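You operate a simulated robot arm through the tools that you are given. There is no shell and no other tool. Be economical: measure what you need, move in short steps, check, and stop when the job is done.

Carry out the task below with a simulated two-armed robot. There is one attempt and no reset: what you move stays moved.

JOB
Run the yellow hopper's blanks into the white bin, then stop the roller and turn main, pump and tap off.
Fine: bin under the roller's spout and steel slide open before the start, and both stay so; press the green button once; red button once hopper and rails are empty, before the main goes off; the tap is the orange knob. Leave the other knobs, switches and parts there as they are.

It is judged by the outcome, as a careful person would: the job done as asked, and still so three seconds after it is handed in. It fails if anything else is knocked over, pushed out of place, dropped, spilled or broken.

ROBOT AND FRAMES
Two 7-joint arms with three-finger grippers on one trunk, on a base that drives. Base frame: it is fixed to the floor where the robot stands at the start and does not move with it; the origin is under the middle of the robot, x ahead of it, y to its left, z up; the surface under the hand at the start is at about z = 926. Lengths are in mm, angles in degrees, forces in N, time in s.
The left shoulder is at the start at [30, 124, 1008], the right one opposite. With the tool pointing down near the work surface each hand reaches from about 100 to 780 mm from the robot's upright axis, wherever it stands, measured 20 degrees to its own side. Places, roughly: big red knob [-700, 1100, 1000]; blue knob [-700, 600, 1000]; blue pipe [-1000, -200, 1300]; green button [-700, 800, 1000]; green knob [400, -100, 800]; grey knob [-700, 400, 1000]; hinged tray [-900, 1100, 1300]; left black knob [-600, -200, 1100]; middle black knob [-600, -100, 1100]; orange knob [-700, -100, 800]; red button [-700, 900, 1000]; right black knob [-600, 0, 1100]; round black plunger [500, -200, 1000]; shelf of the thread roller [-600, 600, 500]; spoked wheel [-700, 0, 800]; steel slide [-800, 600, 1200]. Payload 2.2 kg a hand.
The tool frame of a hand sits at the grasp point between the pads (the TCP): z along the fingers, y along the line on which they close. The tips reach 28 mm beyond it. Largest opening 102 mm; the body of the gripper starts 71 mm behind the TCP.
Orientation is that of the tool frame in the base frame, as a unit quaternion [w, x, y, z]. With the fingers straight down and closing along the base's y, the tool's x points along the base's -x, its y along +y and its z along -z.

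CONTROLS
- The arms move only by the tool apply_moves. It takes "left_series", "right_series" or both (then of equal length, played together; a hand with none holds still); each is text: rows parted by semicolons, each of 7 numbers parted by spaces: the shift along the base's x, y, z in units of 300 mm (1.0 is 300 mm), then the turn, a rotation vector about the base's x, y, z in units of 45 degrees (1.0 is 45 degrees), then the closure in counts, from 0 (fully open) to 255 (shut). In form: tx ty tz wx wy wz fingers; .... A call has 1 to 20 rows; each row is the pose to reach, as a shift and turn from the pose commanded when the call began. A call with a number of a shift or a turn outside -1 to 1 is refused whole. Rows are played at 5 a second. More than 50 mm and 8.6 degrees between two rows, or a gripper value outside its range, and nothing of the call is played. A pose out of reach is approached as far as the arm can. The call stops where the force on the tool passes 50 N (or 10 N more than at its start, if that is more) or the arm is blocked; 0.2 s more then pass. The fingers move at their own pace and stop on an object; they squeeze with about 39 N. The grip force told is the motor's: it shows also when the fingers shut on nothing. Time passes only in rows, and 0.2 s behind the last, so rows that repeat a pose let the fingers close. The reply holds the time, the measured pose of the TCP, the force on the tool along the base axes, the opening and the grip force, in the units named above and with some noise, with the torque about the TCP (base axes, N m) and any sound that the robot's microphone picked up.
- Cameras (640 x 400 px; columns grow to the right, rows downward): "scene" is now at [25, -25.6, 1697]; the picture's right is [-0.32, -0.95, 0.00], its down [-0.88, 0.30, -0.36] and it looks along [0.34, -0.12, -0.93] (base axes); focal length 214 px, centre (320, 200). "left" rides on the left gripper at [72, 38, -86] in its tool frame; the picture's right is [-0.47, 0.89, 0.00], its down [-0.60, -0.32, -0.73] and it looks along [-0.65, -0.34, 0.68] (tool axes); focal length 256 px, centre (320, 200). "right" rides on the right gripper at [69, 44, -86] in its tool frame; the picture's right is [-0.53, 0.85, 0.00], its down [-0.58, -0.36, -0.73] and it looks along [-0.62, -0.39, 0.68] (tool axes); focal length 256 px, centre (320, 200). There is no depth. A picture from a camera that has moved, and an enlarged one, comes with that camera's place and axes in the base frame and with its lens. The place of the scene camera against the robot may be out by one fixed shift of up to 12 mm in any direction.
- snapshot(camera): a new picture of that camera. It takes no simulated time.
- lift_body(by): slides the trunk up (or, below 0, down) by that many mm; the arms and the scene camera ride with it, the base frame stays. It gives what a move gives, with no picture.
- roll_base(legs): drives the robot by 1 to 6 legs, each [ahead, left, turn to the left] in mm, mm and degrees, along the robot's own axes; the way and the turn of a leg run together, so that a leg with both is an arc; at most 1500 mm and 180 degrees a leg. The arms and the cameras ride along, it lands a little off, and it stops where it bumps. It gives what a move gives.
- aim_head(pan, tilt): turns the head with the scene camera to pan (to the left, within 143 degrees either way) and tilt (down, from -29 to 69), counted from straight ahead of the robot. It gives what a move gives.
- close_up(camera, box): a new picture of the part [left, top, right, bottom] of that camera's present view, enlarged. It takes no simulated time.
- close_job(): hands the job in; it is judged then, once.

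Work in short steps. Places have to be worked out from the pictures, the camera data and where the tool is seen: move nearer, look again, correct. Check each grasp and each placing, and mend what went wrong. You have 120 turns and 100 pictures in all, those below and enlarged ones among them. Open the grippers and draw the arms clear of the work before you hand the job in, unless the task says otherwise; then end with one line.

The tools are called after "Emit:" as name(argument=value, ...) on one line, values as JSON. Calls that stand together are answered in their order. apply_moves: Moves the arms, as the interface text tells. Its arguments: {"type":"object","properties":{"left_series":{"type":"string"},"right_series":{"type":"string"}},"required":[]} The other tools are called the same way: lift_body (by) slides the trunk up or down; roll_base (legs) drives the base; aim_head (pan, tilt) turns the head that bears the scene camera; snapshot (camera) takes a picture; close_up (camera, box) takes an enlarged picture of a part of a camera's view; close_job () hands the job in.

At the start:

```text
t: 0.0
left_eef_pos: [340.4, 468.5, 1343.0]
left_orientation: [0.001, 0.0, 1.0, 0.0]
left_wrist_force: [-0.3, 0.9, 0.2]
left_torque: [-0.03, 0.0, -0.02]
left_gripper_width: 102.0
left_finger_force: 0.0
right_eef_pos: [492.4, 21.5, 1381.7]
right_orientation: [0.0, 0.0, 1.0, 0.0]
right_wrist_force: [0.4, -0.4, -0.1]
right_torque: [-0.04, 0.03, -0.01]
right_gripper_width: 102.2
right_finger_force: 0.1
trunk travel left (down, up): [-250.0, 290.0]
robot x, y, heading: [1.0, 0.4, -0.0]
head pan, tilt: [-18.8, 68.8]
```

scene: 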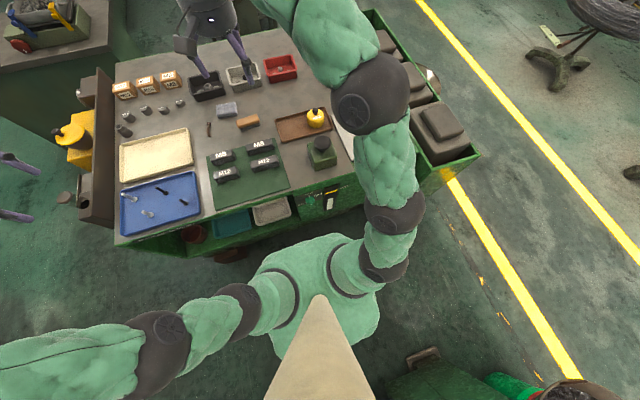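
right: 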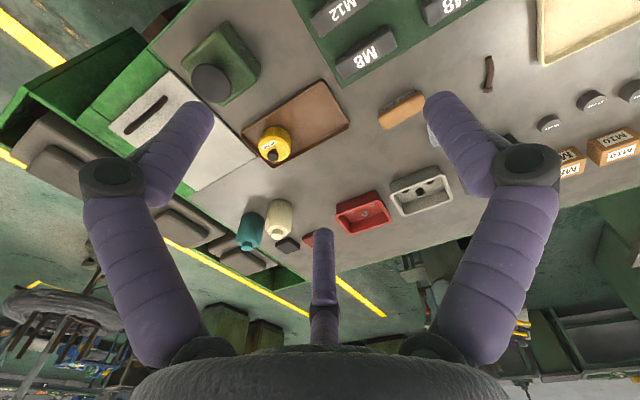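
left: 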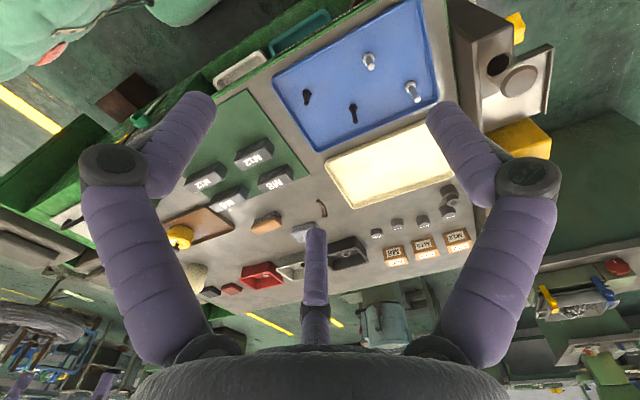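

The pictures show the bench ahead; the thread roller is behind, to the left. I turn the head to look there.

Emit:
aim_head(pan=135, tilt=25)

```text
t: 2.4
left_eef_pos: [341.2, 468.7, 1342.8]
left_orientation: [0.0, 0.0, 1.0, 0.0]
left_wrist_force: [-0.3, 0.4, 0.1]
left_torque: [0.01, 0.02, -0.01]
left_gripper_width: 102.0
left_finger_force: 0.0
right_eef_pos: [492.5, 21.4, 1381.1]
right_orientation: [0.0, 0.0, 1.0, 0.0]
right_wrist_force: [-0.1, 0.1, 0.0]
right_torque: [-0.02, -0.01, -0.01]
right_gripper_width: 101.9
right_finger_force: 0.1
trunk travel left (down, up): [-250.0, 290.0]
robot x, y, heading: [-2.1, 0.2, -0.2]
head pan, tilt: [135.0, 25.0]
```

I take a picture of the machine.

Emit:
snapshot(camera="scene")

```text
96 pictures are left
camera scene: at [-93.1, 57.6, 1756.4], right [0.71, 0.71, 0.0], down [0.3, -0.3, -0.91], along [-0.64, 0.64, -0.42], focal length 214 px, centre (320, 200)
```

scene: 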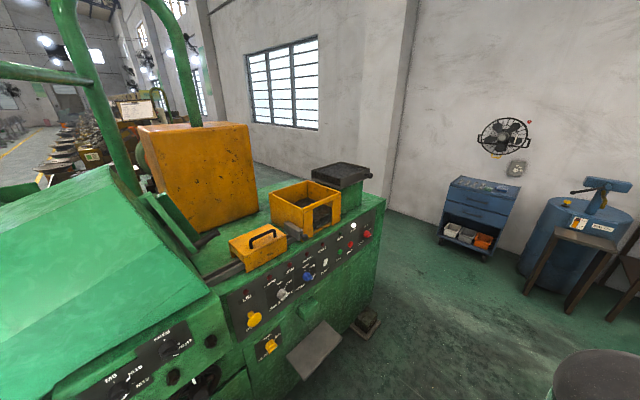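

I take two enlarged views of the hopper area and panel to identify parts.

Emit:
close_up(camera="scene", box=[200, 150, 400, 275])

Emit:
close_up(camera="scene", box=[100, 260, 324, 400])

Emit:
aim_head(pan=143, tilt=60)

Emit:
snapshot(camera="scene")

```text
3.20 times, centred on (300, 212) of scene
camera zoom: at [-93.1, 57.6, 1756.4], right [0.71, 0.71, 0.0], down [0.3, -0.3, -0.91], along [-0.64, 0.64, -0.42], focal length 686 px, centre (384, 160)
```

zoom: 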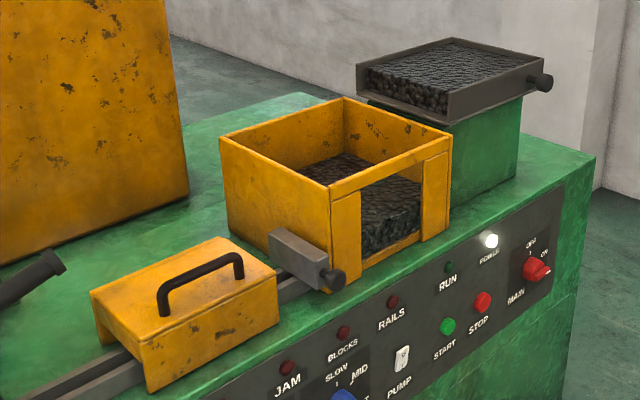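

```text
2.86 times, centred on (212, 330) of scene
camera zoom: at [-93.1, 57.6, 1756.4], right [0.71, 0.71, 0.0], down [0.3, -0.3, -0.91], along [-0.64, 0.64, -0.42], focal length 613 px, centre (629, -171)
```

zoom: 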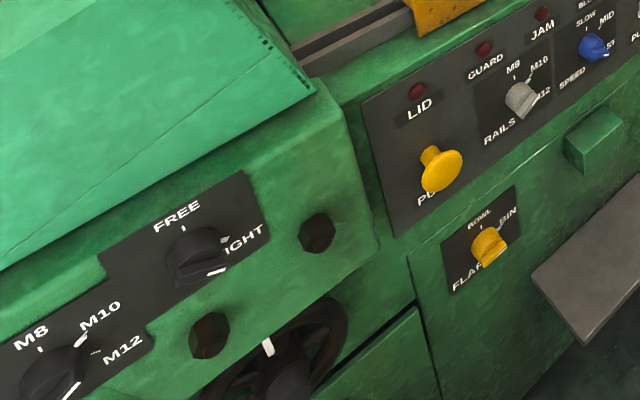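

```text
t: 3.4
left_eef_pos: [341.5, 468.1, 1343.8]
left_orientation: [-0.001, 0.0, 1.0, 0.0]
left_wrist_force: [0.2, 0.4, -0.3]
left_torque: [-0.04, 0.01, 0.01]
left_gripper_width: 102.0
left_finger_force: 0.0
right_eef_pos: [493.5, 21.9, 1381.0]
right_orientation: [0.0, 0.0, 1.0, 0.0]
right_wrist_force: [-0.3, 0.4, 0.0]
right_torque: [0.01, 0.02, 0.0]
right_gripper_width: 101.9
right_finger_force: 0.0
trunk travel left (down, up): [-250.0, 290.0]
robot x, y, heading: [-2.1, -1.4, 0.2]
head pan, tilt: [143.0, 60.0]
```

```text
93 pictures are left
camera scene: at [-81.2, 32.6, 1706.4], right [0.6, 0.8, 0.0], down [0.69, -0.52, -0.5], along [-0.4, 0.3, -0.87], focal length 214 px, centre (320, 200)
```

scene: 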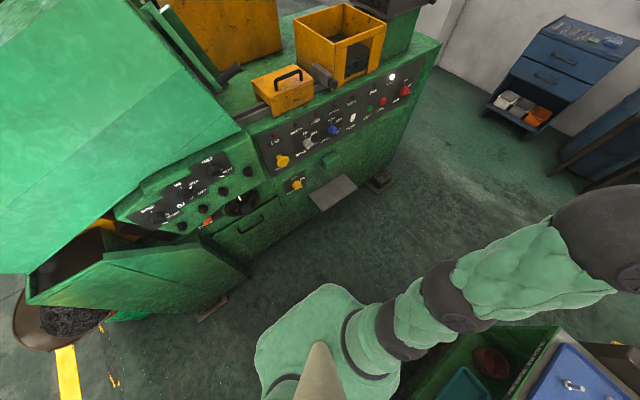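

The machine's front is about 600 mm behind the axis. I fold both hands in before turning the base.

Emit:
apply_moves(left_series="-0.06 -0.08 0 0 0 0 0;-0.12 -0.16 0 0 0 0 0;-0.18 -0.24 0 0 0 0 0;-0.24 -0.32 0 0 0 0 0;-0.3 -0.4 0 0 0 0 0;-0.36 -0.46 0 0 0 0 0", right_series="-0.13 -0.09 0 0 0 0 0;-0.26 -0.18 0 0 0 0 0;-0.39 -0.27 0 0 0 0 0;-0.52 -0.36 0 0 0 0 0;-0.65 -0.45 0 0 0 0 0;-0.78 -0.54 0 0 0 0 0")

Emit:
aim_head(pan=0, tilt=50)

Emit:
snapshot(camera="scene")

```text
t: 4.8
left_eef_pos: [232.1, 328.2, 1342.1]
left_orientation: [0.001, 0.0, 1.0, 0.0]
left_wrist_force: [-0.2, -0.3, 0.0]
left_torque: [0.02, -0.05, 0.02]
left_gripper_width: 101.8
left_finger_force: 0.1
right_eef_pos: [258.1, -143.2, 1381.1]
right_orientation: [0.001, 0.0, 1.0, 0.001]
right_wrist_force: [-0.7, 0.1, -0.2]
right_torque: [0.04, -0.02, 0.01]
right_gripper_width: 102.1
right_finger_force: 0.0
trunk travel left (down, up): [-250.0, 290.0]
robot x, y, heading: [-1.2, -1.0, -0.1]
head pan, tilt: [143.0, 60.0]
```

```text
t: 7.1
left_eef_pos: [233.6, 329.4, 1343.5]
left_orientation: [0.0, 0.001, 1.0, 0.001]
left_wrist_force: [-0.4, -0.4, -0.7]
left_torque: [0.03, 0.02, 0.01]
left_gripper_width: 101.7
left_finger_force: 0.1
right_eef_pos: [259.6, -140.0, 1381.6]
right_orientation: [0.0, 0.0, 1.0, 0.0]
right_wrist_force: [0.1, -0.1, -0.6]
right_torque: [0.0, -0.01, -0.03]
right_gripper_width: 102.3
right_finger_force: 0.0
trunk travel left (down, up): [-250.0, 290.0]
robot x, y, heading: [1.5, -1.5, 0.1]
head pan, tilt: [0.0, 50.0]
```

```text
92 pictures are left
camera scene: at [48.9, -7.6, 1718.9], right [0.0, -1.0, 0.0], down [-0.77, 0.0, -0.64], along [0.64, 0.0, -0.77], focal length 214 px, centre (320, 200)
```

scene: 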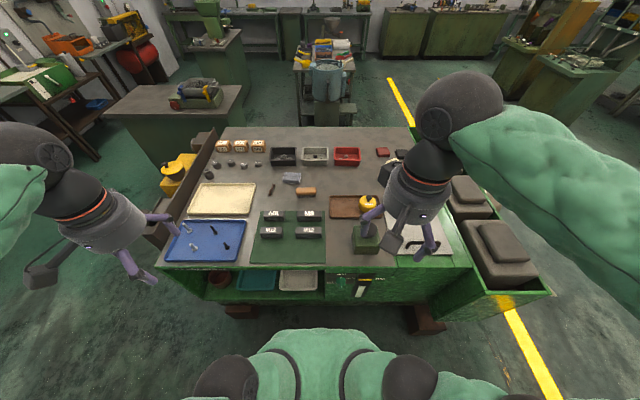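

I check candidate white bins on the bench.

Emit:
close_up(camera="scene", box=[160, 120, 420, 300])

Emit:
aim_head(pan=110, tilt=35)

Emit:
snapshot(camera="scene")

```text
2.22 times, centred on (290, 210) of scene
camera zoom: at [48.9, -7.6, 1718.9], right [0.0, -1.0, 0.0], down [-0.77, 0.0, -0.64], along [0.64, 0.0, -0.77], focal length 477 px, centre (387, 178)
```

zoom: 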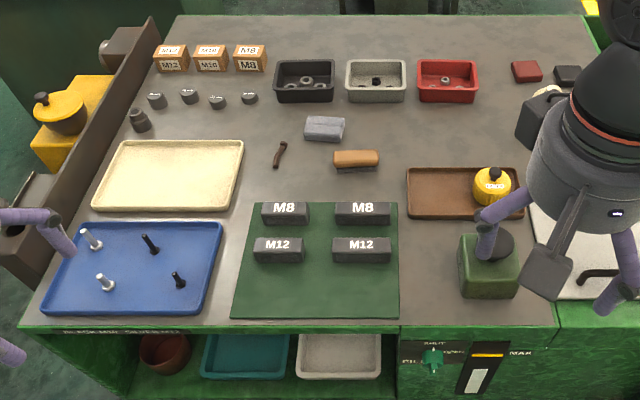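

```text
t: 8.9
left_eef_pos: [233.6, 330.6, 1343.2]
left_orientation: [0.0, 0.0, 1.0, 0.0]
left_wrist_force: [0.6, 1.0, 0.1]
left_torque: [-0.02, -0.02, 0.02]
left_gripper_width: 102.1
left_finger_force: 0.0
right_eef_pos: [259.5, -141.9, 1380.2]
right_orientation: [0.0, 0.0, 1.0, 0.001]
right_wrist_force: [0.1, 0.4, -0.5]
right_torque: [-0.01, -0.02, 0.0]
right_gripper_width: 102.0
right_finger_force: 0.1
trunk travel left (down, up): [-250.0, 290.0]
robot x, y, heading: [0.3, -3.2, -0.1]
head pan, tilt: [110.0, 35.0]
```

```text
90 pictures are left
camera scene: at [-58.2, 75.1, 1740.6], right [0.94, 0.34, 0.0], down [0.2, -0.54, -0.82], along [-0.28, 0.77, -0.57], focal length 214 px, centre (320, 200)
```

scene: 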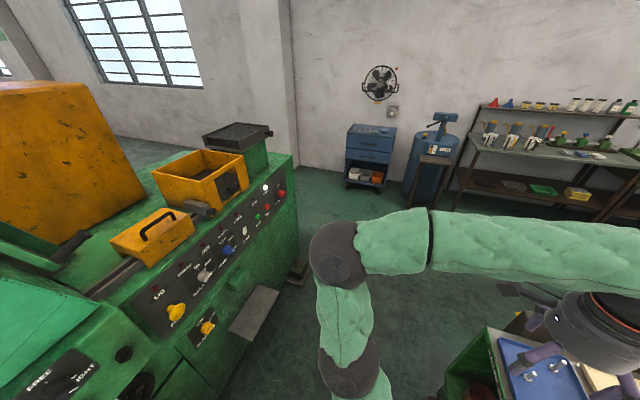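

I look closely at the bench shelf front with its label.

Emit:
aim_head(pan=0, tilt=65)

Emit:
close_up(camera="scene", box=[170, 180, 410, 310])

```text
t: 10.8
left_eef_pos: [233.9, 330.6, 1342.1]
left_orientation: [0.0, 0.0, 1.0, 0.001]
left_wrist_force: [-0.1, -0.4, -0.5]
left_torque: [-0.02, -0.01, -0.02]
left_gripper_width: 102.1
left_finger_force: 0.0
right_eef_pos: [261.0, -141.1, 1380.4]
right_orientation: [0.0, 0.0, 1.0, 0.0]
right_wrist_force: [0.8, 0.1, 0.5]
right_torque: [-0.01, 0.0, 0.0]
right_gripper_width: 102.0
right_finger_force: 0.1
trunk travel left (down, up): [-250.0, 290.0]
robot x, y, heading: [2.3, 0.4, 0.1]
head pan, tilt: [0.0, 65.0]
```

```text
2.67 times, centred on (290, 245) of scene
camera zoom: at [32.6, -7.6, 1700.8], right [0.0, -1.0, 0.0], down [-0.91, 0.0, -0.42], along [0.42, 0.0, -0.91], focal length 572 px, centre (400, 80)
```

zoom: 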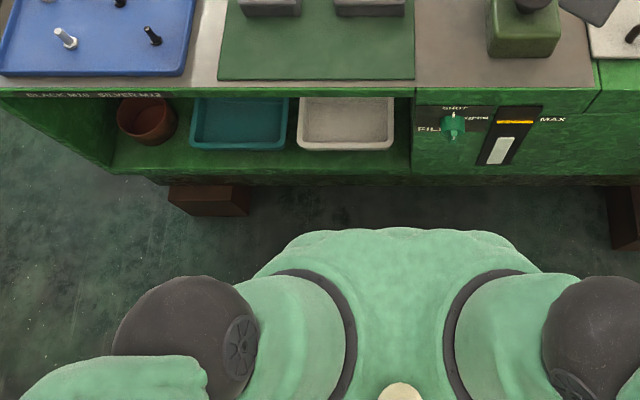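

The white bin is on the bench's low shelf at about y=105, its front rim near x≈390, z≈600. I back off a little and lower the trunk to reach it.

Emit:
roll_base(legs=[[-100, 0, 0]])

Emit:
lift_body(by=-200)

Emit:
snapshot(camera="scene")

```text
t: 12.0
left_eef_pos: [132.4, 330.4, 1342.9]
left_orientation: [0.001, 0.0, 1.0, 0.0]
left_wrist_force: [-0.8, 0.1, 0.5]
left_torque: [0.01, -0.08, 0.0]
left_gripper_width: 101.9
left_finger_force: 0.0
right_eef_pos: [158.9, -140.1, 1380.7]
right_orientation: [0.0, 0.0, 1.0, 0.001]
right_wrist_force: [-0.6, 0.4, -0.6]
right_torque: [0.0, -0.01, -0.01]
right_gripper_width: 102.1
right_finger_force: 0.1
trunk travel left (down, up): [-250.0, 290.0]
robot x, y, heading: [-101.2, 1.0, 0.1]
head pan, tilt: [0.0, 65.0]
```

```text
t: 14.1
left_eef_pos: [134.0, 329.3, 1142.6]
left_orientation: [0.0, 0.0, 1.0, 0.0]
left_wrist_force: [0.5, -0.6, -0.6]
left_torque: [0.05, -0.02, -0.01]
left_gripper_width: 101.8
left_finger_force: 0.1
right_eef_pos: [159.7, -140.9, 1180.2]
right_orientation: [0.0, 0.0, 1.0, 0.0]
right_wrist_force: [-0.1, -0.4, 0.5]
right_torque: [0.03, 0.02, 0.0]
right_gripper_width: 102.2
right_finger_force: 0.1
trunk travel left (down, up): [-50.0, 490.0]
robot x, y, heading: [-100.5, 0.5, -0.1]
head pan, tilt: [0.0, 65.0]
```

```text
88 pictures are left
camera scene: at [-67.5, -7.7, 1500.9], right [0.0, -1.0, 0.0], down [-0.91, 0.0, -0.42], along [0.42, 0.0, -0.91], focal length 214 px, centre (320, 200)
```

scene: 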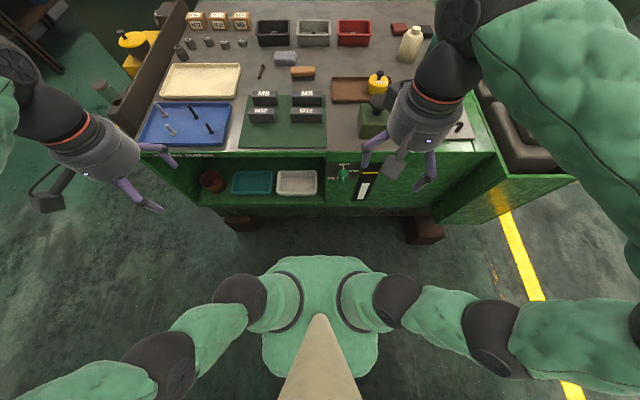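

I enlarge to triangulate the bin.

Emit:
close_up(camera="scene", box=[210, 150, 370, 250])

```text
4.00 times, centred on (290, 200) of scene
camera zoom: at [-67.5, -7.7, 1500.9], right [0.0, -1.0, 0.0], down [-0.91, 0.0, -0.42], along [0.42, 0.0, -0.91], focal length 858 px, centre (440, 200)
```

zoom: 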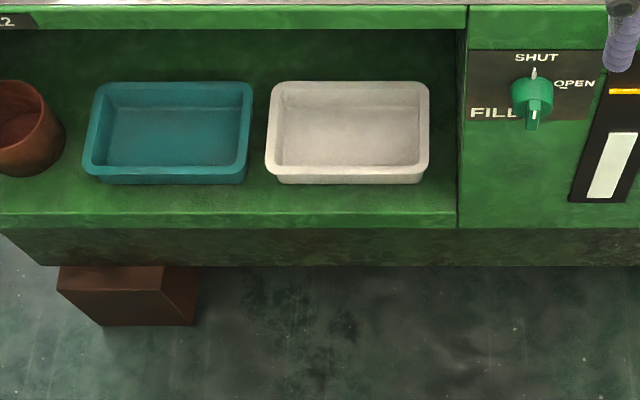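

Triangulated: rim front x≈416, z≈545, bin spans y≈5..210, depth ~132, shelf z≈500. I turn the left hand 45° and start bringing it down in front of the bench.

Emit:
apply_moves(left_series="0.056 -0.056 -0.056 0 0 0.167 0;0.11 -0.11 -0.11 0 0 0.333 0;0.167 -0.167 -0.167 0 0 0.5 0;0.22 -0.22 -0.22 0 0 0.667 0;0.28 -0.28 -0.28 0 0 0.833 0;0.333 -0.333 -0.333 0 0 1 0")

Emit:
apply_moves(left_series="0 -0.058 -0.13 -0.031 -0.075 0.141 0;0 -0.116 -0.26 -0.062 -0.15 0.281 0;0 -0.174 -0.39 -0.093 -0.226 0.422 0;0 -0.232 -0.52 -0.125 -0.301 0.563 60;0 -0.29 -0.65 -0.156 -0.376 0.704 60;0 -0.348 -0.78 -0.187 -0.452 0.844 60;0 -0.403 -0.9 -0.218 -0.527 0.985 60;0 -0.403 -0.9 -0.218 -0.527 0.985 60")

Emit:
snapshot(camera="left")

Emit:
snapshot(camera="scene")

```text
t: 15.5
left_eef_pos: [234.4, 229.8, 1043.0]
left_orientation: [0.0, -0.383, 0.924, 0.0]
left_wrist_force: [0.3, -0.3, 0.4]
left_torque: [0.03, -0.02, 0.04]
left_gripper_width: 102.0
left_finger_force: 0.1
right_eef_pos: [160.6, -140.4, 1180.2]
right_orientation: [0.0, 0.0, 1.0, 0.0]
right_wrist_force: [0.2, 0.5, -0.1]
right_torque: [0.02, 0.03, -0.02]
right_gripper_width: 101.7
right_finger_force: 0.0
trunk travel left (down, up): [-50.0, 490.0]
robot x, y, heading: [-100.9, 1.7, 0.1]
head pan, tilt: [0.0, 65.0]
```

```text
t: 17.3
left_eef_pos: [234.3, 109.4, 772.1]
left_orientation: [-0.154, 0.691, -0.689, 0.154]
left_wrist_force: [0.0, -1.0, 0.1]
left_torque: [0.01, 0.02, -0.03]
left_gripper_width: 78.0
left_finger_force: 0.1
right_eef_pos: [160.3, -142.7, 1181.1]
right_orientation: [0.0, 0.0, 1.0, 0.0]
right_wrist_force: [0.3, 1.0, -0.6]
right_torque: [0.01, -0.02, 0.02]
right_gripper_width: 102.0
right_finger_force: 0.2
trunk travel left (down, up): [-50.0, 490.0]
robot x, y, heading: [-100.3, 3.4, -0.2]
head pan, tilt: [0.0, 65.0]
```

```text
86 pictures are left
camera left: at [162.8, 36.6, 833.1], right [-0.8, 0.46, -0.38], down [-0.02, 0.6, 0.8], along [0.6, 0.65, -0.47], focal length 256 px, centre (320, 200)
```

left: 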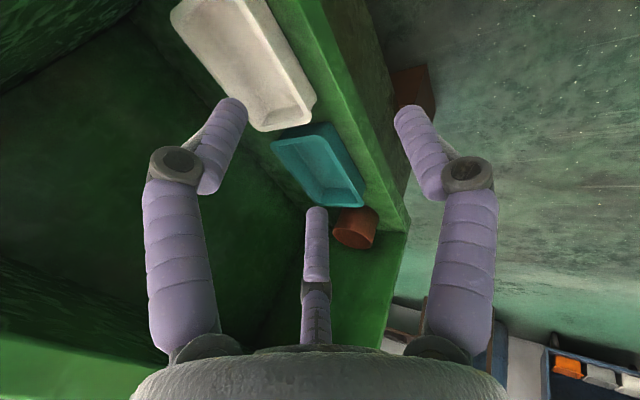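

```text
85 pictures are left
camera scene: at [-67.4, -7.7, 1500.8], right [0.0, -1.0, 0.0], down [-0.91, 0.0, -0.42], along [0.42, 0.0, -0.91], focal length 214 px, centre (320, 200)
```

scene: 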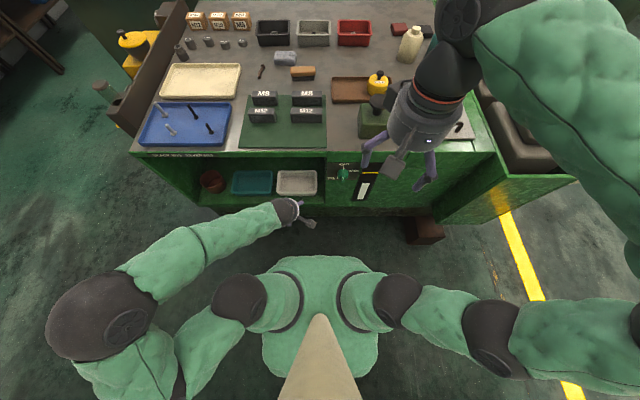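

The hand reaches the bay well. I advance it toward the bin's front rim, staying ~75 mm above, and look again.

Emit:
apply_moves(left_series="0.1 0 -0.1 0 0 0 60;0.2 0 -0.2 0 0 0 60;0.3 0 -0.3 0 0 0 60;0.4 0 -0.4 0 0 0 60;0.5 0 -0.5 0 0 0 60")

Emit:
snapshot(camera="left")

Emit:
close_up(camera="scene", box=[210, 150, 370, 250])

```text
t: 18.5
left_eef_pos: [385.2, 108.7, 622.4]
left_orientation: [-0.151, 0.691, -0.691, 0.151]
left_wrist_force: [-0.3, -0.3, -0.5]
left_torque: [0.01, -0.01, -0.01]
left_gripper_width: 78.1
left_finger_force: 0.0
right_eef_pos: [160.8, -140.6, 1179.9]
right_orientation: [0.0, 0.0, 1.0, 0.0]
right_wrist_force: [0.3, 0.0, -0.1]
right_torque: [0.01, 0.02, 0.02]
right_gripper_width: 102.0
right_finger_force: 0.0
trunk travel left (down, up): [-50.0, 490.0]
robot x, y, heading: [-102.6, -0.3, 0.1]
head pan, tilt: [0.0, 65.0]
```

```text
84 pictures are left
camera left: at [313.9, 36.2, 683.5], right [-0.8, 0.46, -0.37], down [-0.02, 0.6, 0.8], along [0.59, 0.65, -0.48], focal length 256 px, centre (320, 200)
```

left: 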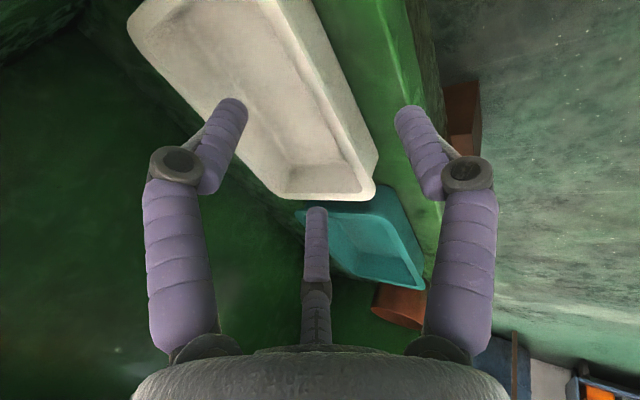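

```text
4.00 times, centred on (290, 200) of scene
camera zoom: at [-66.7, -7.7, 1500.8], right [0.0, -1.0, 0.0], down [-0.91, 0.0, -0.42], along [0.42, 0.0, -0.91], focal length 858 px, centre (440, 200)
```

zoom: 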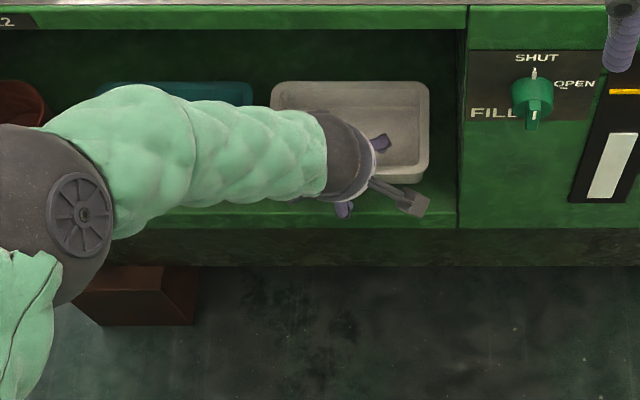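

Rim corner triangulates to about (406,194,537), so the front wall centre is near x≈415. I narrow the fingers to ~45 mm and move above the wall.

Emit:
apply_moves(left_series="0 0 0 0 0 0 142;0.05 0 0 0 0 0 142;0.1 0 -0.04 0 0 0 142;0.1 0 -0.08 0 0 0 142;0.1 0 -0.08 0 0 0 142")

Emit:
snapshot(camera="left")

Emit:
close_up(camera="scene", box=[270, 160, 334, 200])

```text
t: 19.7
left_eef_pos: [413.2, 109.1, 599.5]
left_orientation: [-0.153, 0.691, -0.69, 0.153]
left_wrist_force: [0.6, 0.2, 0.3]
left_torque: [0.01, 0.0, -0.01]
left_gripper_width: 44.9
left_finger_force: 0.0
right_eef_pos: [161.1, -141.0, 1180.8]
right_orientation: [0.001, 0.0, 1.0, 0.0]
right_wrist_force: [-0.8, 0.9, 0.0]
right_torque: [0.02, 0.01, -0.01]
right_gripper_width: 101.8
right_finger_force: 0.0
trunk travel left (down, up): [-50.0, 490.0]
robot x, y, heading: [-99.2, 0.3, -0.2]
head pan, tilt: [0.0, 65.0]
```

```text
82 pictures are left
camera left: at [342.7, 35.9, 659.0], right [-0.8, 0.46, -0.37], down [-0.02, 0.6, 0.8], along [0.6, 0.65, -0.47], focal length 256 px, centre (320, 200)
```

left: 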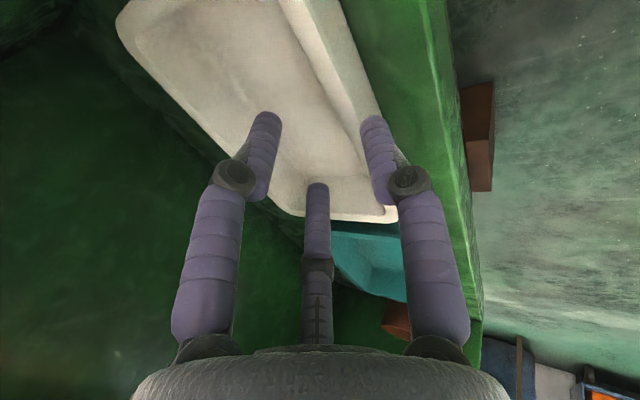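

```text
10.00 times, centred on (302, 180) of scene
camera zoom: at [-67.4, -7.7, 1500.8], right [0.0, -1.0, 0.0], down [-0.91, 0.0, -0.42], along [0.42, 0.0, -0.91], focal length 2145 px, centre (500, 400)
```

zoom: 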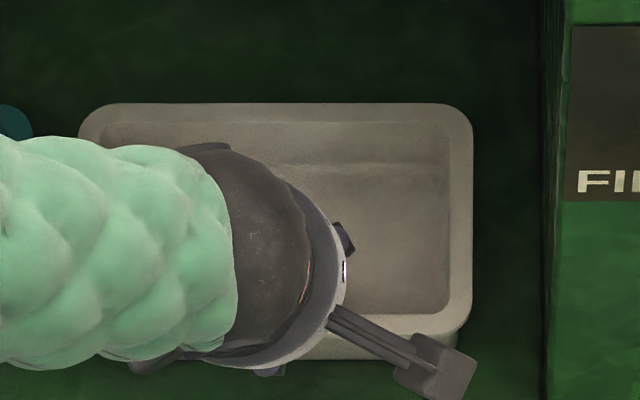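

Fingers straddle the front wall in y-centre; I shift back slightly and descend, watching force.

Emit:
apply_moves(left_series="-0.02 0 -0.03 0 0 0 142;-0.02 0 -0.07 0 0 0 142;-0.02 0 -0.11 0 0 0 142;-0.02 0 -0.15 0 0 0 142;-0.02 0 -0.165 0 0 0 142")

Emit:
snapshot(camera="left")

```text
t: 20.9
left_eef_pos: [421.3, 111.6, 553.8]
left_orientation: [0.151, -0.691, 0.691, -0.151]
left_wrist_force: [0.5, 0.3, 0.3]
left_torque: [-0.01, 0.02, -0.02]
left_gripper_width: 45.1
left_finger_force: 0.1
left hand out of reach, approached as far as the arm can: row 3, 4, 5
right_eef_pos: [160.5, -141.0, 1180.3]
right_orientation: [0.0, 0.0, 1.0, -0.001]
right_wrist_force: [-0.6, -0.9, -0.1]
right_torque: [0.05, -0.02, 0.01]
right_gripper_width: 102.1
right_finger_force: 0.0
trunk travel left (down, up): [-50.0, 490.0]
robot x, y, heading: [-99.1, 0.9, 0.1]
head pan, tilt: [0.0, 65.0]
```

```text
80 pictures are left
camera left: at [349.1, 38.1, 614.8], right [-0.81, 0.47, -0.37], down [-0.01, 0.6, 0.8], along [0.59, 0.65, -0.48], focal length 256 px, centre (320, 200)
```

left: 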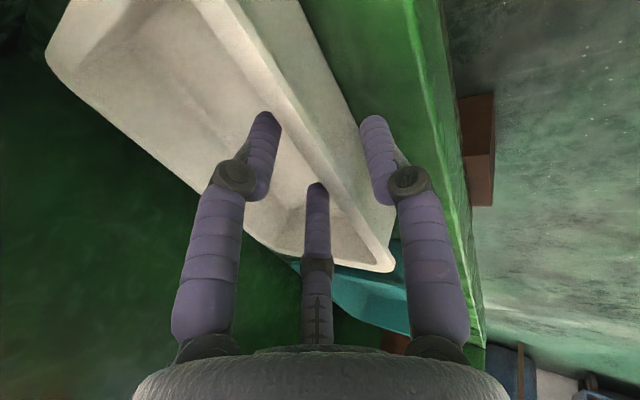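

The wall is between the fingers, the arm at its reach limit. I lower the trunk 12 mm, then close.

Emit:
lift_body(by=-12)

Emit:
apply_moves(left_series="0 0 0 0 0 0 255;0 0 0 0 0 0 255;0 0 0 0 0 0 255;0 0 0 0 0 0 255")

Emit:
snapshot(camera="left")

```text
t: 21.5
left_eef_pos: [418.6, 111.2, 542.5]
left_orientation: [-0.15, 0.692, -0.69, 0.15]
left_wrist_force: [0.3, -0.5, -0.3]
left_torque: [-0.02, -0.01, 0.04]
left_gripper_width: 45.1
left_finger_force: 0.1
right_eef_pos: [160.2, -141.4, 1168.2]
right_orientation: [0.001, 0.0, 1.0, -0.001]
right_wrist_force: [0.0, -0.4, -0.1]
right_torque: [-0.01, 0.0, -0.02]
right_gripper_width: 101.9
right_finger_force: 0.0
trunk travel left (down, up): [-38.0, 502.0]
robot x, y, heading: [-99.0, -1.8, 0.2]
head pan, tilt: [0.0, 65.0]
```

```text
t: 22.5
left_eef_pos: [419.2, 111.8, 542.1]
left_orientation: [0.149, -0.69, 0.692, -0.15]
left_wrist_force: [-0.1, 0.3, -1.9]
left_torque: [-0.02, 0.14, 0.02]
left_gripper_width: 8.7
left_finger_force: 36.4
right_eef_pos: [160.5, -140.9, 1169.1]
right_orientation: [0.0, -0.001, 1.0, 0.0]
right_wrist_force: [-0.5, 0.4, -0.6]
right_torque: [-0.03, 0.01, 0.02]
right_gripper_width: 102.3
right_finger_force: 0.1
trunk travel left (down, up): [-38.0, 502.0]
robot x, y, heading: [-100.9, -0.2, -0.1]
head pan, tilt: [0.0, 65.0]
```

```text
79 pictures are left
camera left: at [348.9, 38.0, 602.7], right [-0.81, 0.47, -0.37], down [-0.01, 0.6, 0.8], along [0.59, 0.65, -0.48], focal length 256 px, centre (320, 200)
```

left: 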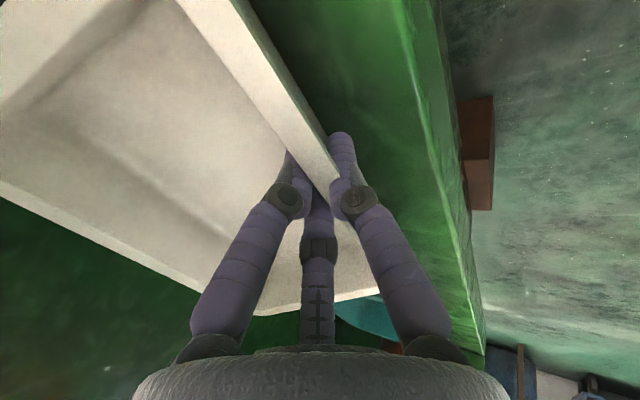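

Gripped (8.7 mm wall, 36 N). I lift 40 mm with the trunk and check the hold.

Emit:
lift_body(by=40)

Emit:
snapshot(camera="left")

Emit:
close_up(camera="scene", box=[210, 150, 370, 250])

```text
t: 23.4
left_eef_pos: [420.3, 110.5, 580.7]
left_orientation: [0.149, -0.69, 0.692, -0.151]
left_wrist_force: [0.0, 0.6, -2.3]
left_torque: [0.02, 0.15, -0.01]
left_gripper_width: 8.7
left_finger_force: 36.3
right_eef_pos: [160.5, -141.5, 1209.1]
right_orientation: [0.0, 0.0, 1.0, 0.001]
right_wrist_force: [0.6, -0.2, 0.7]
right_torque: [-0.02, -0.01, -0.01]
right_gripper_width: 102.1
right_finger_force: 0.1
trunk travel left (down, up): [-78.0, 462.0]
robot x, y, heading: [-102.7, 2.0, 0.2]
head pan, tilt: [0.0, 65.0]
```

```text
78 pictures are left
camera left: at [348.8, 38.0, 642.4], right [-0.81, 0.47, -0.37], down [-0.01, 0.6, 0.8], along [0.59, 0.65, -0.48], focal length 256 px, centre (320, 200)
```

left: 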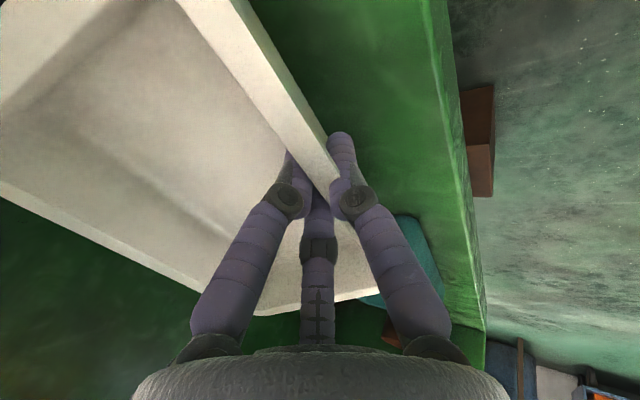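

```text
4.00 times, centred on (290, 200) of scene
camera zoom: at [-66.9, -7.7, 1528.7], right [0.0, -1.0, 0.0], down [-0.91, 0.0, -0.42], along [0.42, 0.0, -0.91], focal length 858 px, centre (440, 200)
```

zoom: 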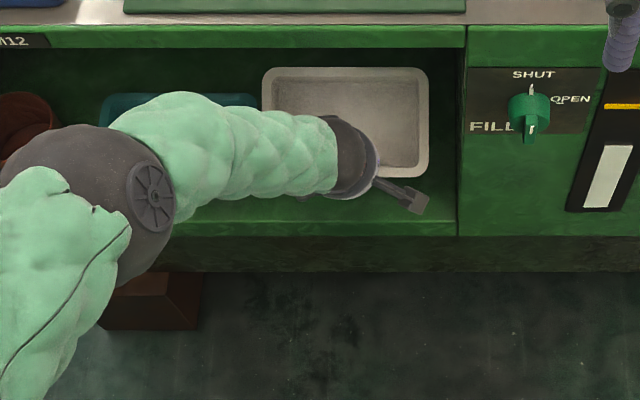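

The bin is held firmly and level. I draw it back out of the bay toward the robot.

Emit:
apply_moves(left_series="-0.13 0 0.02 0 0 0 255;-0.26 0 0.04 0 0 0 255;-0.39 0 0.06 0 0 0 255;-0.52 0 0.1 0 0 0 255;-0.65 0 0.15 0 0 0 255;-0.72 0 0.25 0 0 0 255;-0.72 0 0.37 0 0 0 255")

Emit:
aim_head(pan=143, tilt=50)

Emit:
snapshot(camera="scene")

```text
t: 25.0
left_eef_pos: [210.4, 129.0, 729.5]
left_orientation: [0.148, -0.691, 0.692, -0.149]
left_wrist_force: [0.0, 0.7, -2.2]
left_torque: [-0.04, 0.13, 0.0]
left_gripper_width: 8.3
left_finger_force: 36.6
left hand out of reach, approached as far as the arm can: row 1, 2, 3, 4, 5, 6, 7
right_eef_pos: [160.0, -140.1, 1208.9]
right_orientation: [0.0, 0.0, 1.0, 0.0]
right_wrist_force: [-0.9, 1.0, 0.4]
right_torque: [0.03, 0.01, -0.01]
right_gripper_width: 102.0
right_finger_force: 0.0
trunk travel left (down, up): [-78.0, 462.0]
robot x, y, heading: [-100.4, 2.4, -0.3]
head pan, tilt: [0.0, 65.0]
```

```text
t: 27.2
left_eef_pos: [210.4, 128.5, 729.5]
left_orientation: [0.148, -0.691, 0.692, -0.149]
left_wrist_force: [-0.5, 0.5, -2.0]
left_torque: [-0.03, 0.13, -0.01]
left_gripper_width: 8.4
left_finger_force: 36.6
right_eef_pos: [161.0, -140.5, 1209.2]
right_orientation: [0.0, 0.001, 1.0, 0.0]
right_wrist_force: [0.5, 0.1, -0.1]
right_torque: [-0.03, -0.01, 0.0]
right_gripper_width: 102.1
right_finger_force: 0.1
trunk travel left (down, up): [-78.0, 462.0]
robot x, y, heading: [-102.8, -2.5, 0.1]
head pan, tilt: [143.0, 50.0]
```

```text
76 pictures are left
camera scene: at [-189.4, 38.7, 1546.9], right [0.6, 0.8, 0.0], down [0.61, -0.46, -0.64], along [-0.51, 0.39, -0.77], focal length 214 px, centre (320, 200)
```

scene: 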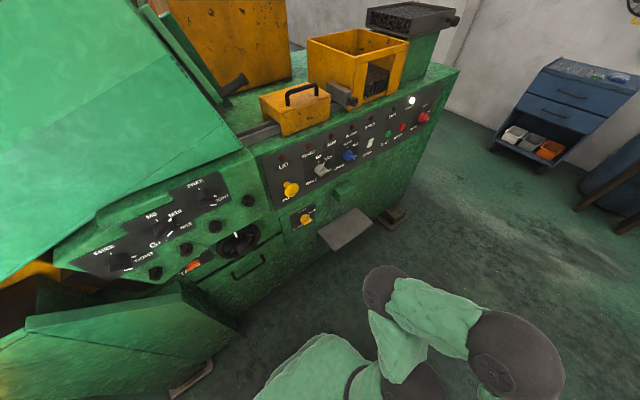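

Clear floor is to the left. I drive left along the aisle 1000 mm, then turn to face the machine.

Emit:
roll_base(legs=[[0, 1000, 0], [0, 0, 90], [0, 0, 90]])

Emit:
aim_head(pan=30, tilt=45)

Emit:
snapshot(camera="scene")

```text
t: 40.1
left_eef_pos: [-406.1, 861.4, 730.8]
left_orientation: [-0.148, 0.684, 0.698, -0.15]
left_wrist_force: [0.1, 0.0, -1.7]
left_torque: [0.0, -0.16, -0.01]
left_gripper_width: 8.7
left_finger_force: 36.2
right_eef_pos: [-363.8, 1129.9, 1209.9]
right_orientation: [0.0, 1.0, 0.01, 0.0]
right_wrist_force: [0.3, -0.3, 1.5]
right_torque: [0.02, 0.0, -0.03]
right_gripper_width: 102.0
right_finger_force: 0.0
trunk travel left (down, up): [-78.0, 462.0]
robot x, y, heading: [-100.5, 993.2, -178.8]
head pan, tilt: [143.0, 50.0]
```

```text
t: 42.0
left_eef_pos: [-407.3, 860.7, 730.0]
left_orientation: [-0.148, 0.685, 0.698, -0.149]
left_wrist_force: [-0.1, 0.7, -3.2]
left_torque: [0.03, -0.15, -0.01]
left_gripper_width: 8.6
left_finger_force: 36.8
right_eef_pos: [-363.2, 1130.1, 1207.9]
right_orientation: [0.0, 1.0, 0.01, 0.0]
right_wrist_force: [0.6, -0.7, -0.3]
right_torque: [0.0, -0.01, 0.0]
right_gripper_width: 101.8
right_finger_force: 0.0
trunk travel left (down, up): [-78.0, 462.0]
robot x, y, heading: [-103.4, 994.5, -179.2]
head pan, tilt: [30.0, 45.0]
```

```text
75 pictures are left
camera scene: at [-138.0, 946.4, 1553.8], right [-0.52, 0.85, 0.0], down [0.6, 0.37, -0.71], along [-0.6, -0.37, -0.71], focal length 214 px, centre (320, 200)
```

scene: 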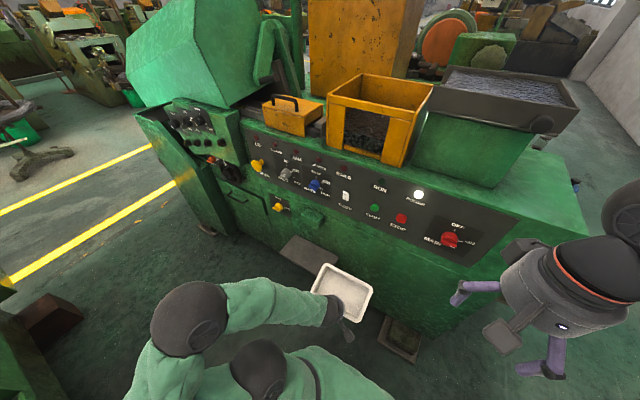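

Now I read the panel and shelf in detail.

Emit:
close_up(camera="scene", box=[230, 120, 390, 220])

Emit:
close_up(camera="scene", box=[360, 160, 520, 260])

Emit:
close_up(camera="scene", box=[220, 170, 380, 290])

Emit:
close_up(camera="scene", box=[260, 60, 450, 180])

```text
4.00 times, centred on (310, 170) of scene
camera zoom: at [-138.0, 946.4, 1553.8], right [-0.52, 0.85, 0.0], down [0.6, 0.37, -0.71], along [-0.6, -0.37, -0.71], focal length 858 px, centre (360, 320)
```

zoom: 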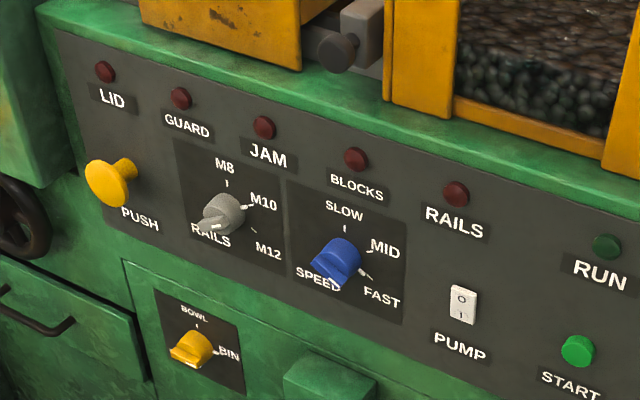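

```text
4.00 times, centred on (440, 210) of scene
camera zoom: at [-138.0, 946.4, 1553.8], right [-0.52, 0.85, 0.0], down [0.6, 0.37, -0.71], along [-0.6, -0.37, -0.71], focal length 858 px, centre (-160, 160)
```

zoom: 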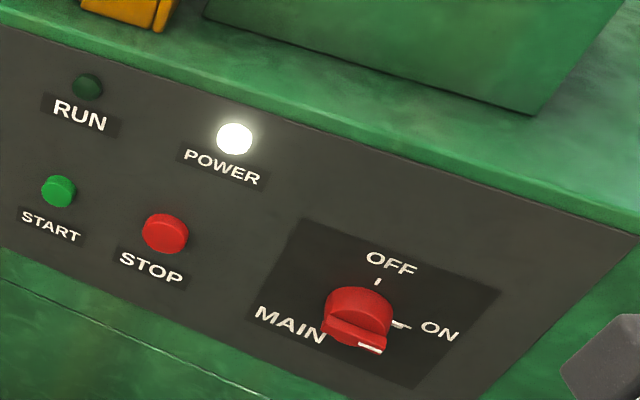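

```text
3.33 times, centred on (300, 230) of scene
camera zoom: at [-138.0, 946.4, 1553.8], right [-0.52, 0.85, 0.0], down [0.6, 0.37, -0.71], along [-0.6, -0.37, -0.71], focal length 715 px, centre (387, 100)
```

zoom: 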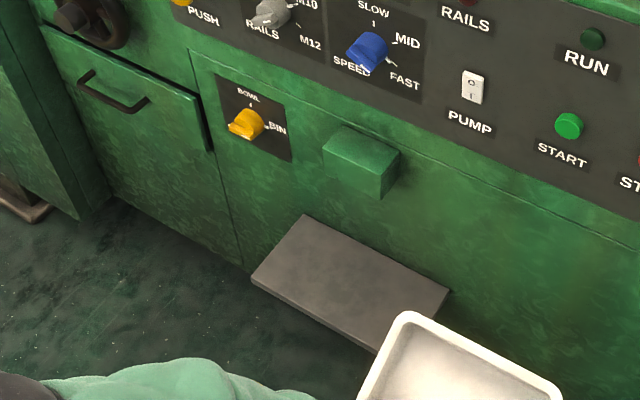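

```text
3.33 times, centred on (355, 120) of scene
camera zoom: at [-138.0, 946.4, 1553.8], right [-0.52, 0.85, 0.0], down [0.6, 0.37, -0.71], along [-0.6, -0.37, -0.71], focal length 715 px, centre (203, 467)
```

zoom: 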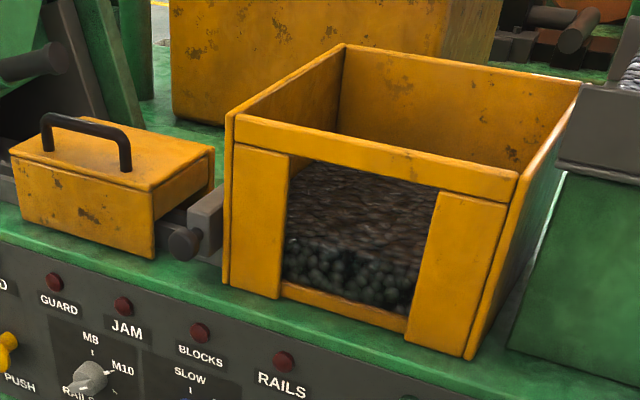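

Flap points to BIN; shelf spans about x −712..−559, y 424..715, z≈500; spout bottom ≈ z 760 at y≈576. I drive left 285 mm so the bin lines up with the spout.

Emit:
roll_base(legs=[[40, 285, -0.8]])

Emit:
aim_head(pan=0, tilt=55)

Emit:
snapshot(camera="scene")

```text
t: 44.0
left_eef_pos: [-445.7, 583.1, 730.5]
left_orientation: [-0.15, 0.69, 0.693, -0.148]
left_wrist_force: [0.1, -0.1, -1.8]
left_torque: [0.03, -0.1, -0.01]
left_gripper_width: 8.6
left_finger_force: 36.5
right_eef_pos: [-397.7, 851.2, 1208.3]
right_orientation: [0.0, 1.0, 0.003, 0.0]
right_wrist_force: [0.4, -0.3, -0.3]
right_torque: [0.04, 0.0, 0.02]
right_gripper_width: 102.1
right_finger_force: 0.0
trunk travel left (down, up): [-78.0, 462.0]
robot x, y, heading: [-135.9, 710.8, -179.8]
head pan, tilt: [30.0, 45.0]
```

```text
t: 44.9
left_eef_pos: [-446.0, 582.6, 730.3]
left_orientation: [-0.15, 0.69, 0.693, -0.148]
left_wrist_force: [-0.1, 0.2, -2.3]
left_torque: [-0.02, -0.15, 0.02]
left_gripper_width: 8.7
left_finger_force: 35.9
right_eef_pos: [-396.8, 851.9, 1208.2]
right_orientation: [0.001, 1.0, 0.003, 0.0]
right_wrist_force: [0.1, -0.2, -0.1]
right_torque: [-0.02, 0.01, -0.01]
right_gripper_width: 101.9
right_finger_force: 0.0
trunk travel left (down, up): [-78.0, 462.0]
robot x, y, heading: [-133.7, 710.1, -179.6]
head pan, tilt: [0.0, 55.0]
```

```text
70 pictures are left
camera scene: at [-176.8, 705.3, 1540.4], right [-0.01, 1.0, 0.0], down [0.82, 0.01, -0.57], along [-0.57, 0.0, -0.82], focal length 214 px, centre (320, 200)
```

scene: 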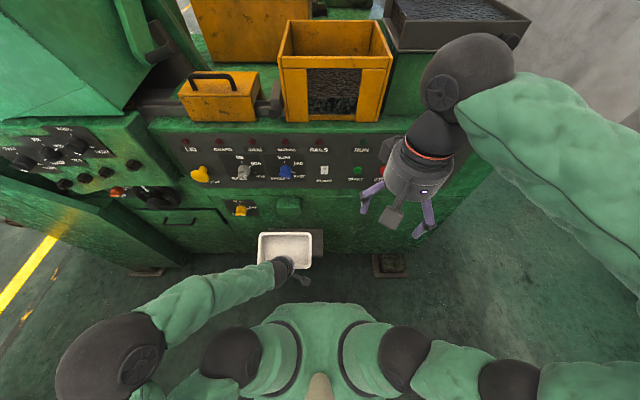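

Bin and spout line up laterally (both ≈ y 570 in this camera). I lower the bin and then slide it forward over the shelf.

Emit:
apply_moves(left_series="0 0 -0.15 0 0 0 255;0 0 -0.3 0 0 0 255;0 0 -0.43 0 0 0 255;-0.14 0 -0.43 0 0 0 255;-0.28 0 -0.43 0 0 0 255;-0.36 0 -0.43 0 0 0 255")

Emit:
close_up(camera="scene", box=[220, 180, 380, 280])

Emit:
snapshot(camera="left")

```text
t: 46.0
left_eef_pos: [-547.7, 544.9, 708.6]
left_orientation: [-0.159, 0.679, 0.698, -0.164]
left_wrist_force: [4.4, -1.1, -6.0]
left_torque: [-0.33, -0.51, -0.34]
left_gripper_width: 8.9
left_finger_force: 36.0
left hand out of reach, approached as far as the arm can: row 1, 2, 3, 4, 5
right_eef_pos: [-398.2, 851.8, 1208.1]
right_orientation: [0.0, 1.0, 0.003, 0.0]
right_wrist_force: [-0.7, 0.5, 0.8]
right_torque: [-0.05, 0.03, -0.01]
right_gripper_width: 101.9
right_finger_force: 0.0
trunk travel left (down, up): [-78.0, 462.0]
robot x, y, heading: [-138.1, 714.3, -179.5]
head pan, tilt: [0.0, 55.0]
stopped in row 5 (left hand): the force on the tool passed its limit at 78 N (the readings are from after the stop); the commanded pose is now the measured one
```

```text
4.00 times, centred on (300, 230) of scene
camera zoom: at [-176.2, 705.3, 1540.3], right [-0.01, 1.0, 0.0], down [0.82, 0.01, -0.57], along [-0.57, 0.0, -0.82], focal length 858 px, centre (400, 80)
```

zoom: 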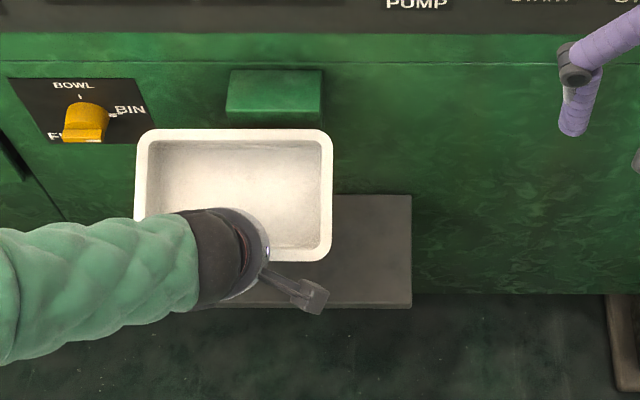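

```text
68 pictures are left
camera left: at [-478.6, 617.8, 766.7], right [0.81, -0.44, -0.39], down [0.06, -0.6, 0.8], along [-0.59, -0.66, -0.46], focal length 256 px, centre (320, 200)
```

left: 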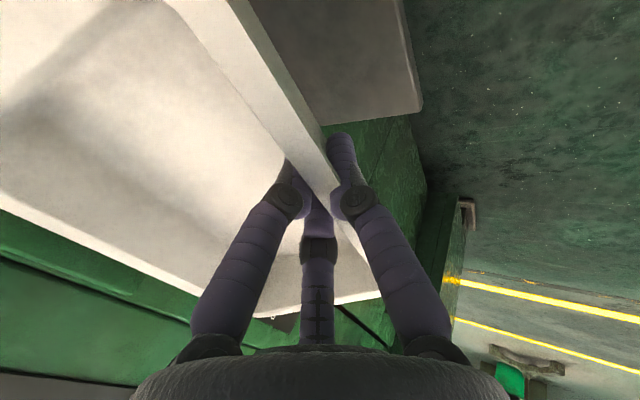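

The arm cannot go low so close in, and the bin bumped the machine lightly; it is still held. I back the base off before trying again with a more extended arm.

Emit:
roll_base(legs=[[-130, 0, 0]])

Emit:
lift_body(by=-60)

Emit:
close_up(camera="scene", box=[200, 100, 392, 220])

```text
t: 47.3
left_eef_pos: [-418.7, 544.1, 710.1]
left_orientation: [-0.161, 0.678, 0.698, -0.165]
left_wrist_force: [0.8, 0.6, -2.6]
left_torque: [0.02, -0.1, -0.03]
left_gripper_width: 8.6
left_finger_force: 36.3
right_eef_pos: [-265.8, 852.9, 1209.3]
right_orientation: [0.0, 1.0, 0.004, 0.0]
right_wrist_force: [0.4, 0.2, -0.8]
right_torque: [0.03, 0.05, 0.0]
right_gripper_width: 102.0
right_finger_force: 0.0
trunk travel left (down, up): [-78.0, 462.0]
robot x, y, heading: [-3.2, 714.5, -179.7]
head pan, tilt: [0.0, 55.0]
```

```text
t: 48.3
left_eef_pos: [-420.2, 543.9, 650.5]
left_orientation: [-0.16, 0.678, 0.699, -0.165]
left_wrist_force: [-0.8, -0.3, -2.7]
left_torque: [0.02, -0.11, 0.02]
left_gripper_width: 8.7
left_finger_force: 35.8
right_eef_pos: [-267.0, 852.7, 1147.6]
right_orientation: [0.001, 1.0, 0.003, 0.0]
right_wrist_force: [-0.1, 0.1, 0.4]
right_torque: [0.01, 0.0, 0.03]
right_gripper_width: 101.9
right_finger_force: 0.0
trunk travel left (down, up): [-18.0, 522.0]
robot x, y, heading: [-9.0, 711.7, -179.4]
head pan, tilt: [0.0, 55.0]
```

```text
3.33 times, centred on (296, 160) of scene
camera zoom: at [-46.0, 706.1, 1480.5], right [-0.01, 1.0, 0.0], down [0.82, 0.01, -0.57], along [-0.57, 0.0, -0.82], focal length 715 px, centre (400, 333)
```

zoom: 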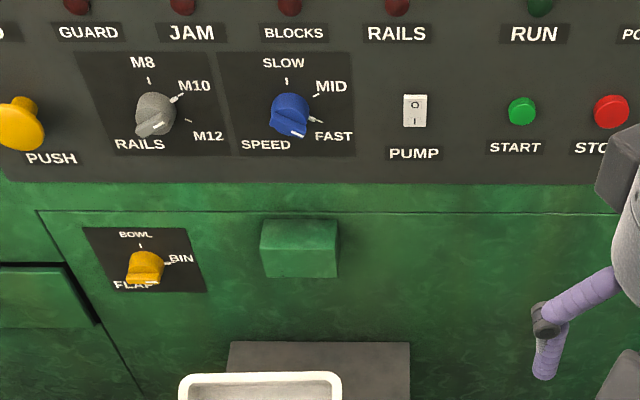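

All intact. I extend the hand a bit forward while correcting y and tilt, then lower.

Emit:
apply_moves(left_series="-0.1 0.04 0 0 -0.01 -0.012 255;-0.2 0.08 0 0 -0.02 -0.024 255;-0.26 0.12 -0.03 0 -0.031 -0.036 255;-0.26 0.12 -0.1 0 -0.031 -0.036 255")

Emit:
snapshot(camera="scene")

```text
t: 49.3
left_eef_pos: [-497.1, 580.6, 616.9]
left_orientation: [-0.153, 0.69, 0.691, -0.154]
left_wrist_force: [-0.1, -0.2, -2.2]
left_torque: [0.02, -0.12, -0.02]
left_gripper_width: 8.7
left_finger_force: 36.1
right_eef_pos: [-266.5, 851.4, 1148.6]
right_orientation: [0.0, 1.0, 0.004, 0.001]
right_wrist_force: [0.1, 0.8, 0.3]
right_torque: [0.0, 0.01, -0.03]
right_gripper_width: 101.9
right_finger_force: 0.1
trunk travel left (down, up): [-18.0, 522.0]
robot x, y, heading: [-4.9, 712.8, -179.5]
head pan, tilt: [0.0, 55.0]
```

```text
66 pictures are left
camera scene: at [-46.5, 706.1, 1480.4], right [-0.01, 1.0, 0.0], down [0.82, 0.01, -0.57], along [-0.57, 0.0, -0.82], focal length 214 px, centre (320, 200)
```

scene: 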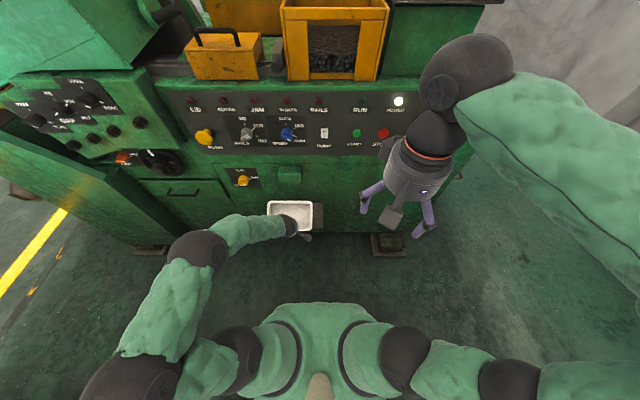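

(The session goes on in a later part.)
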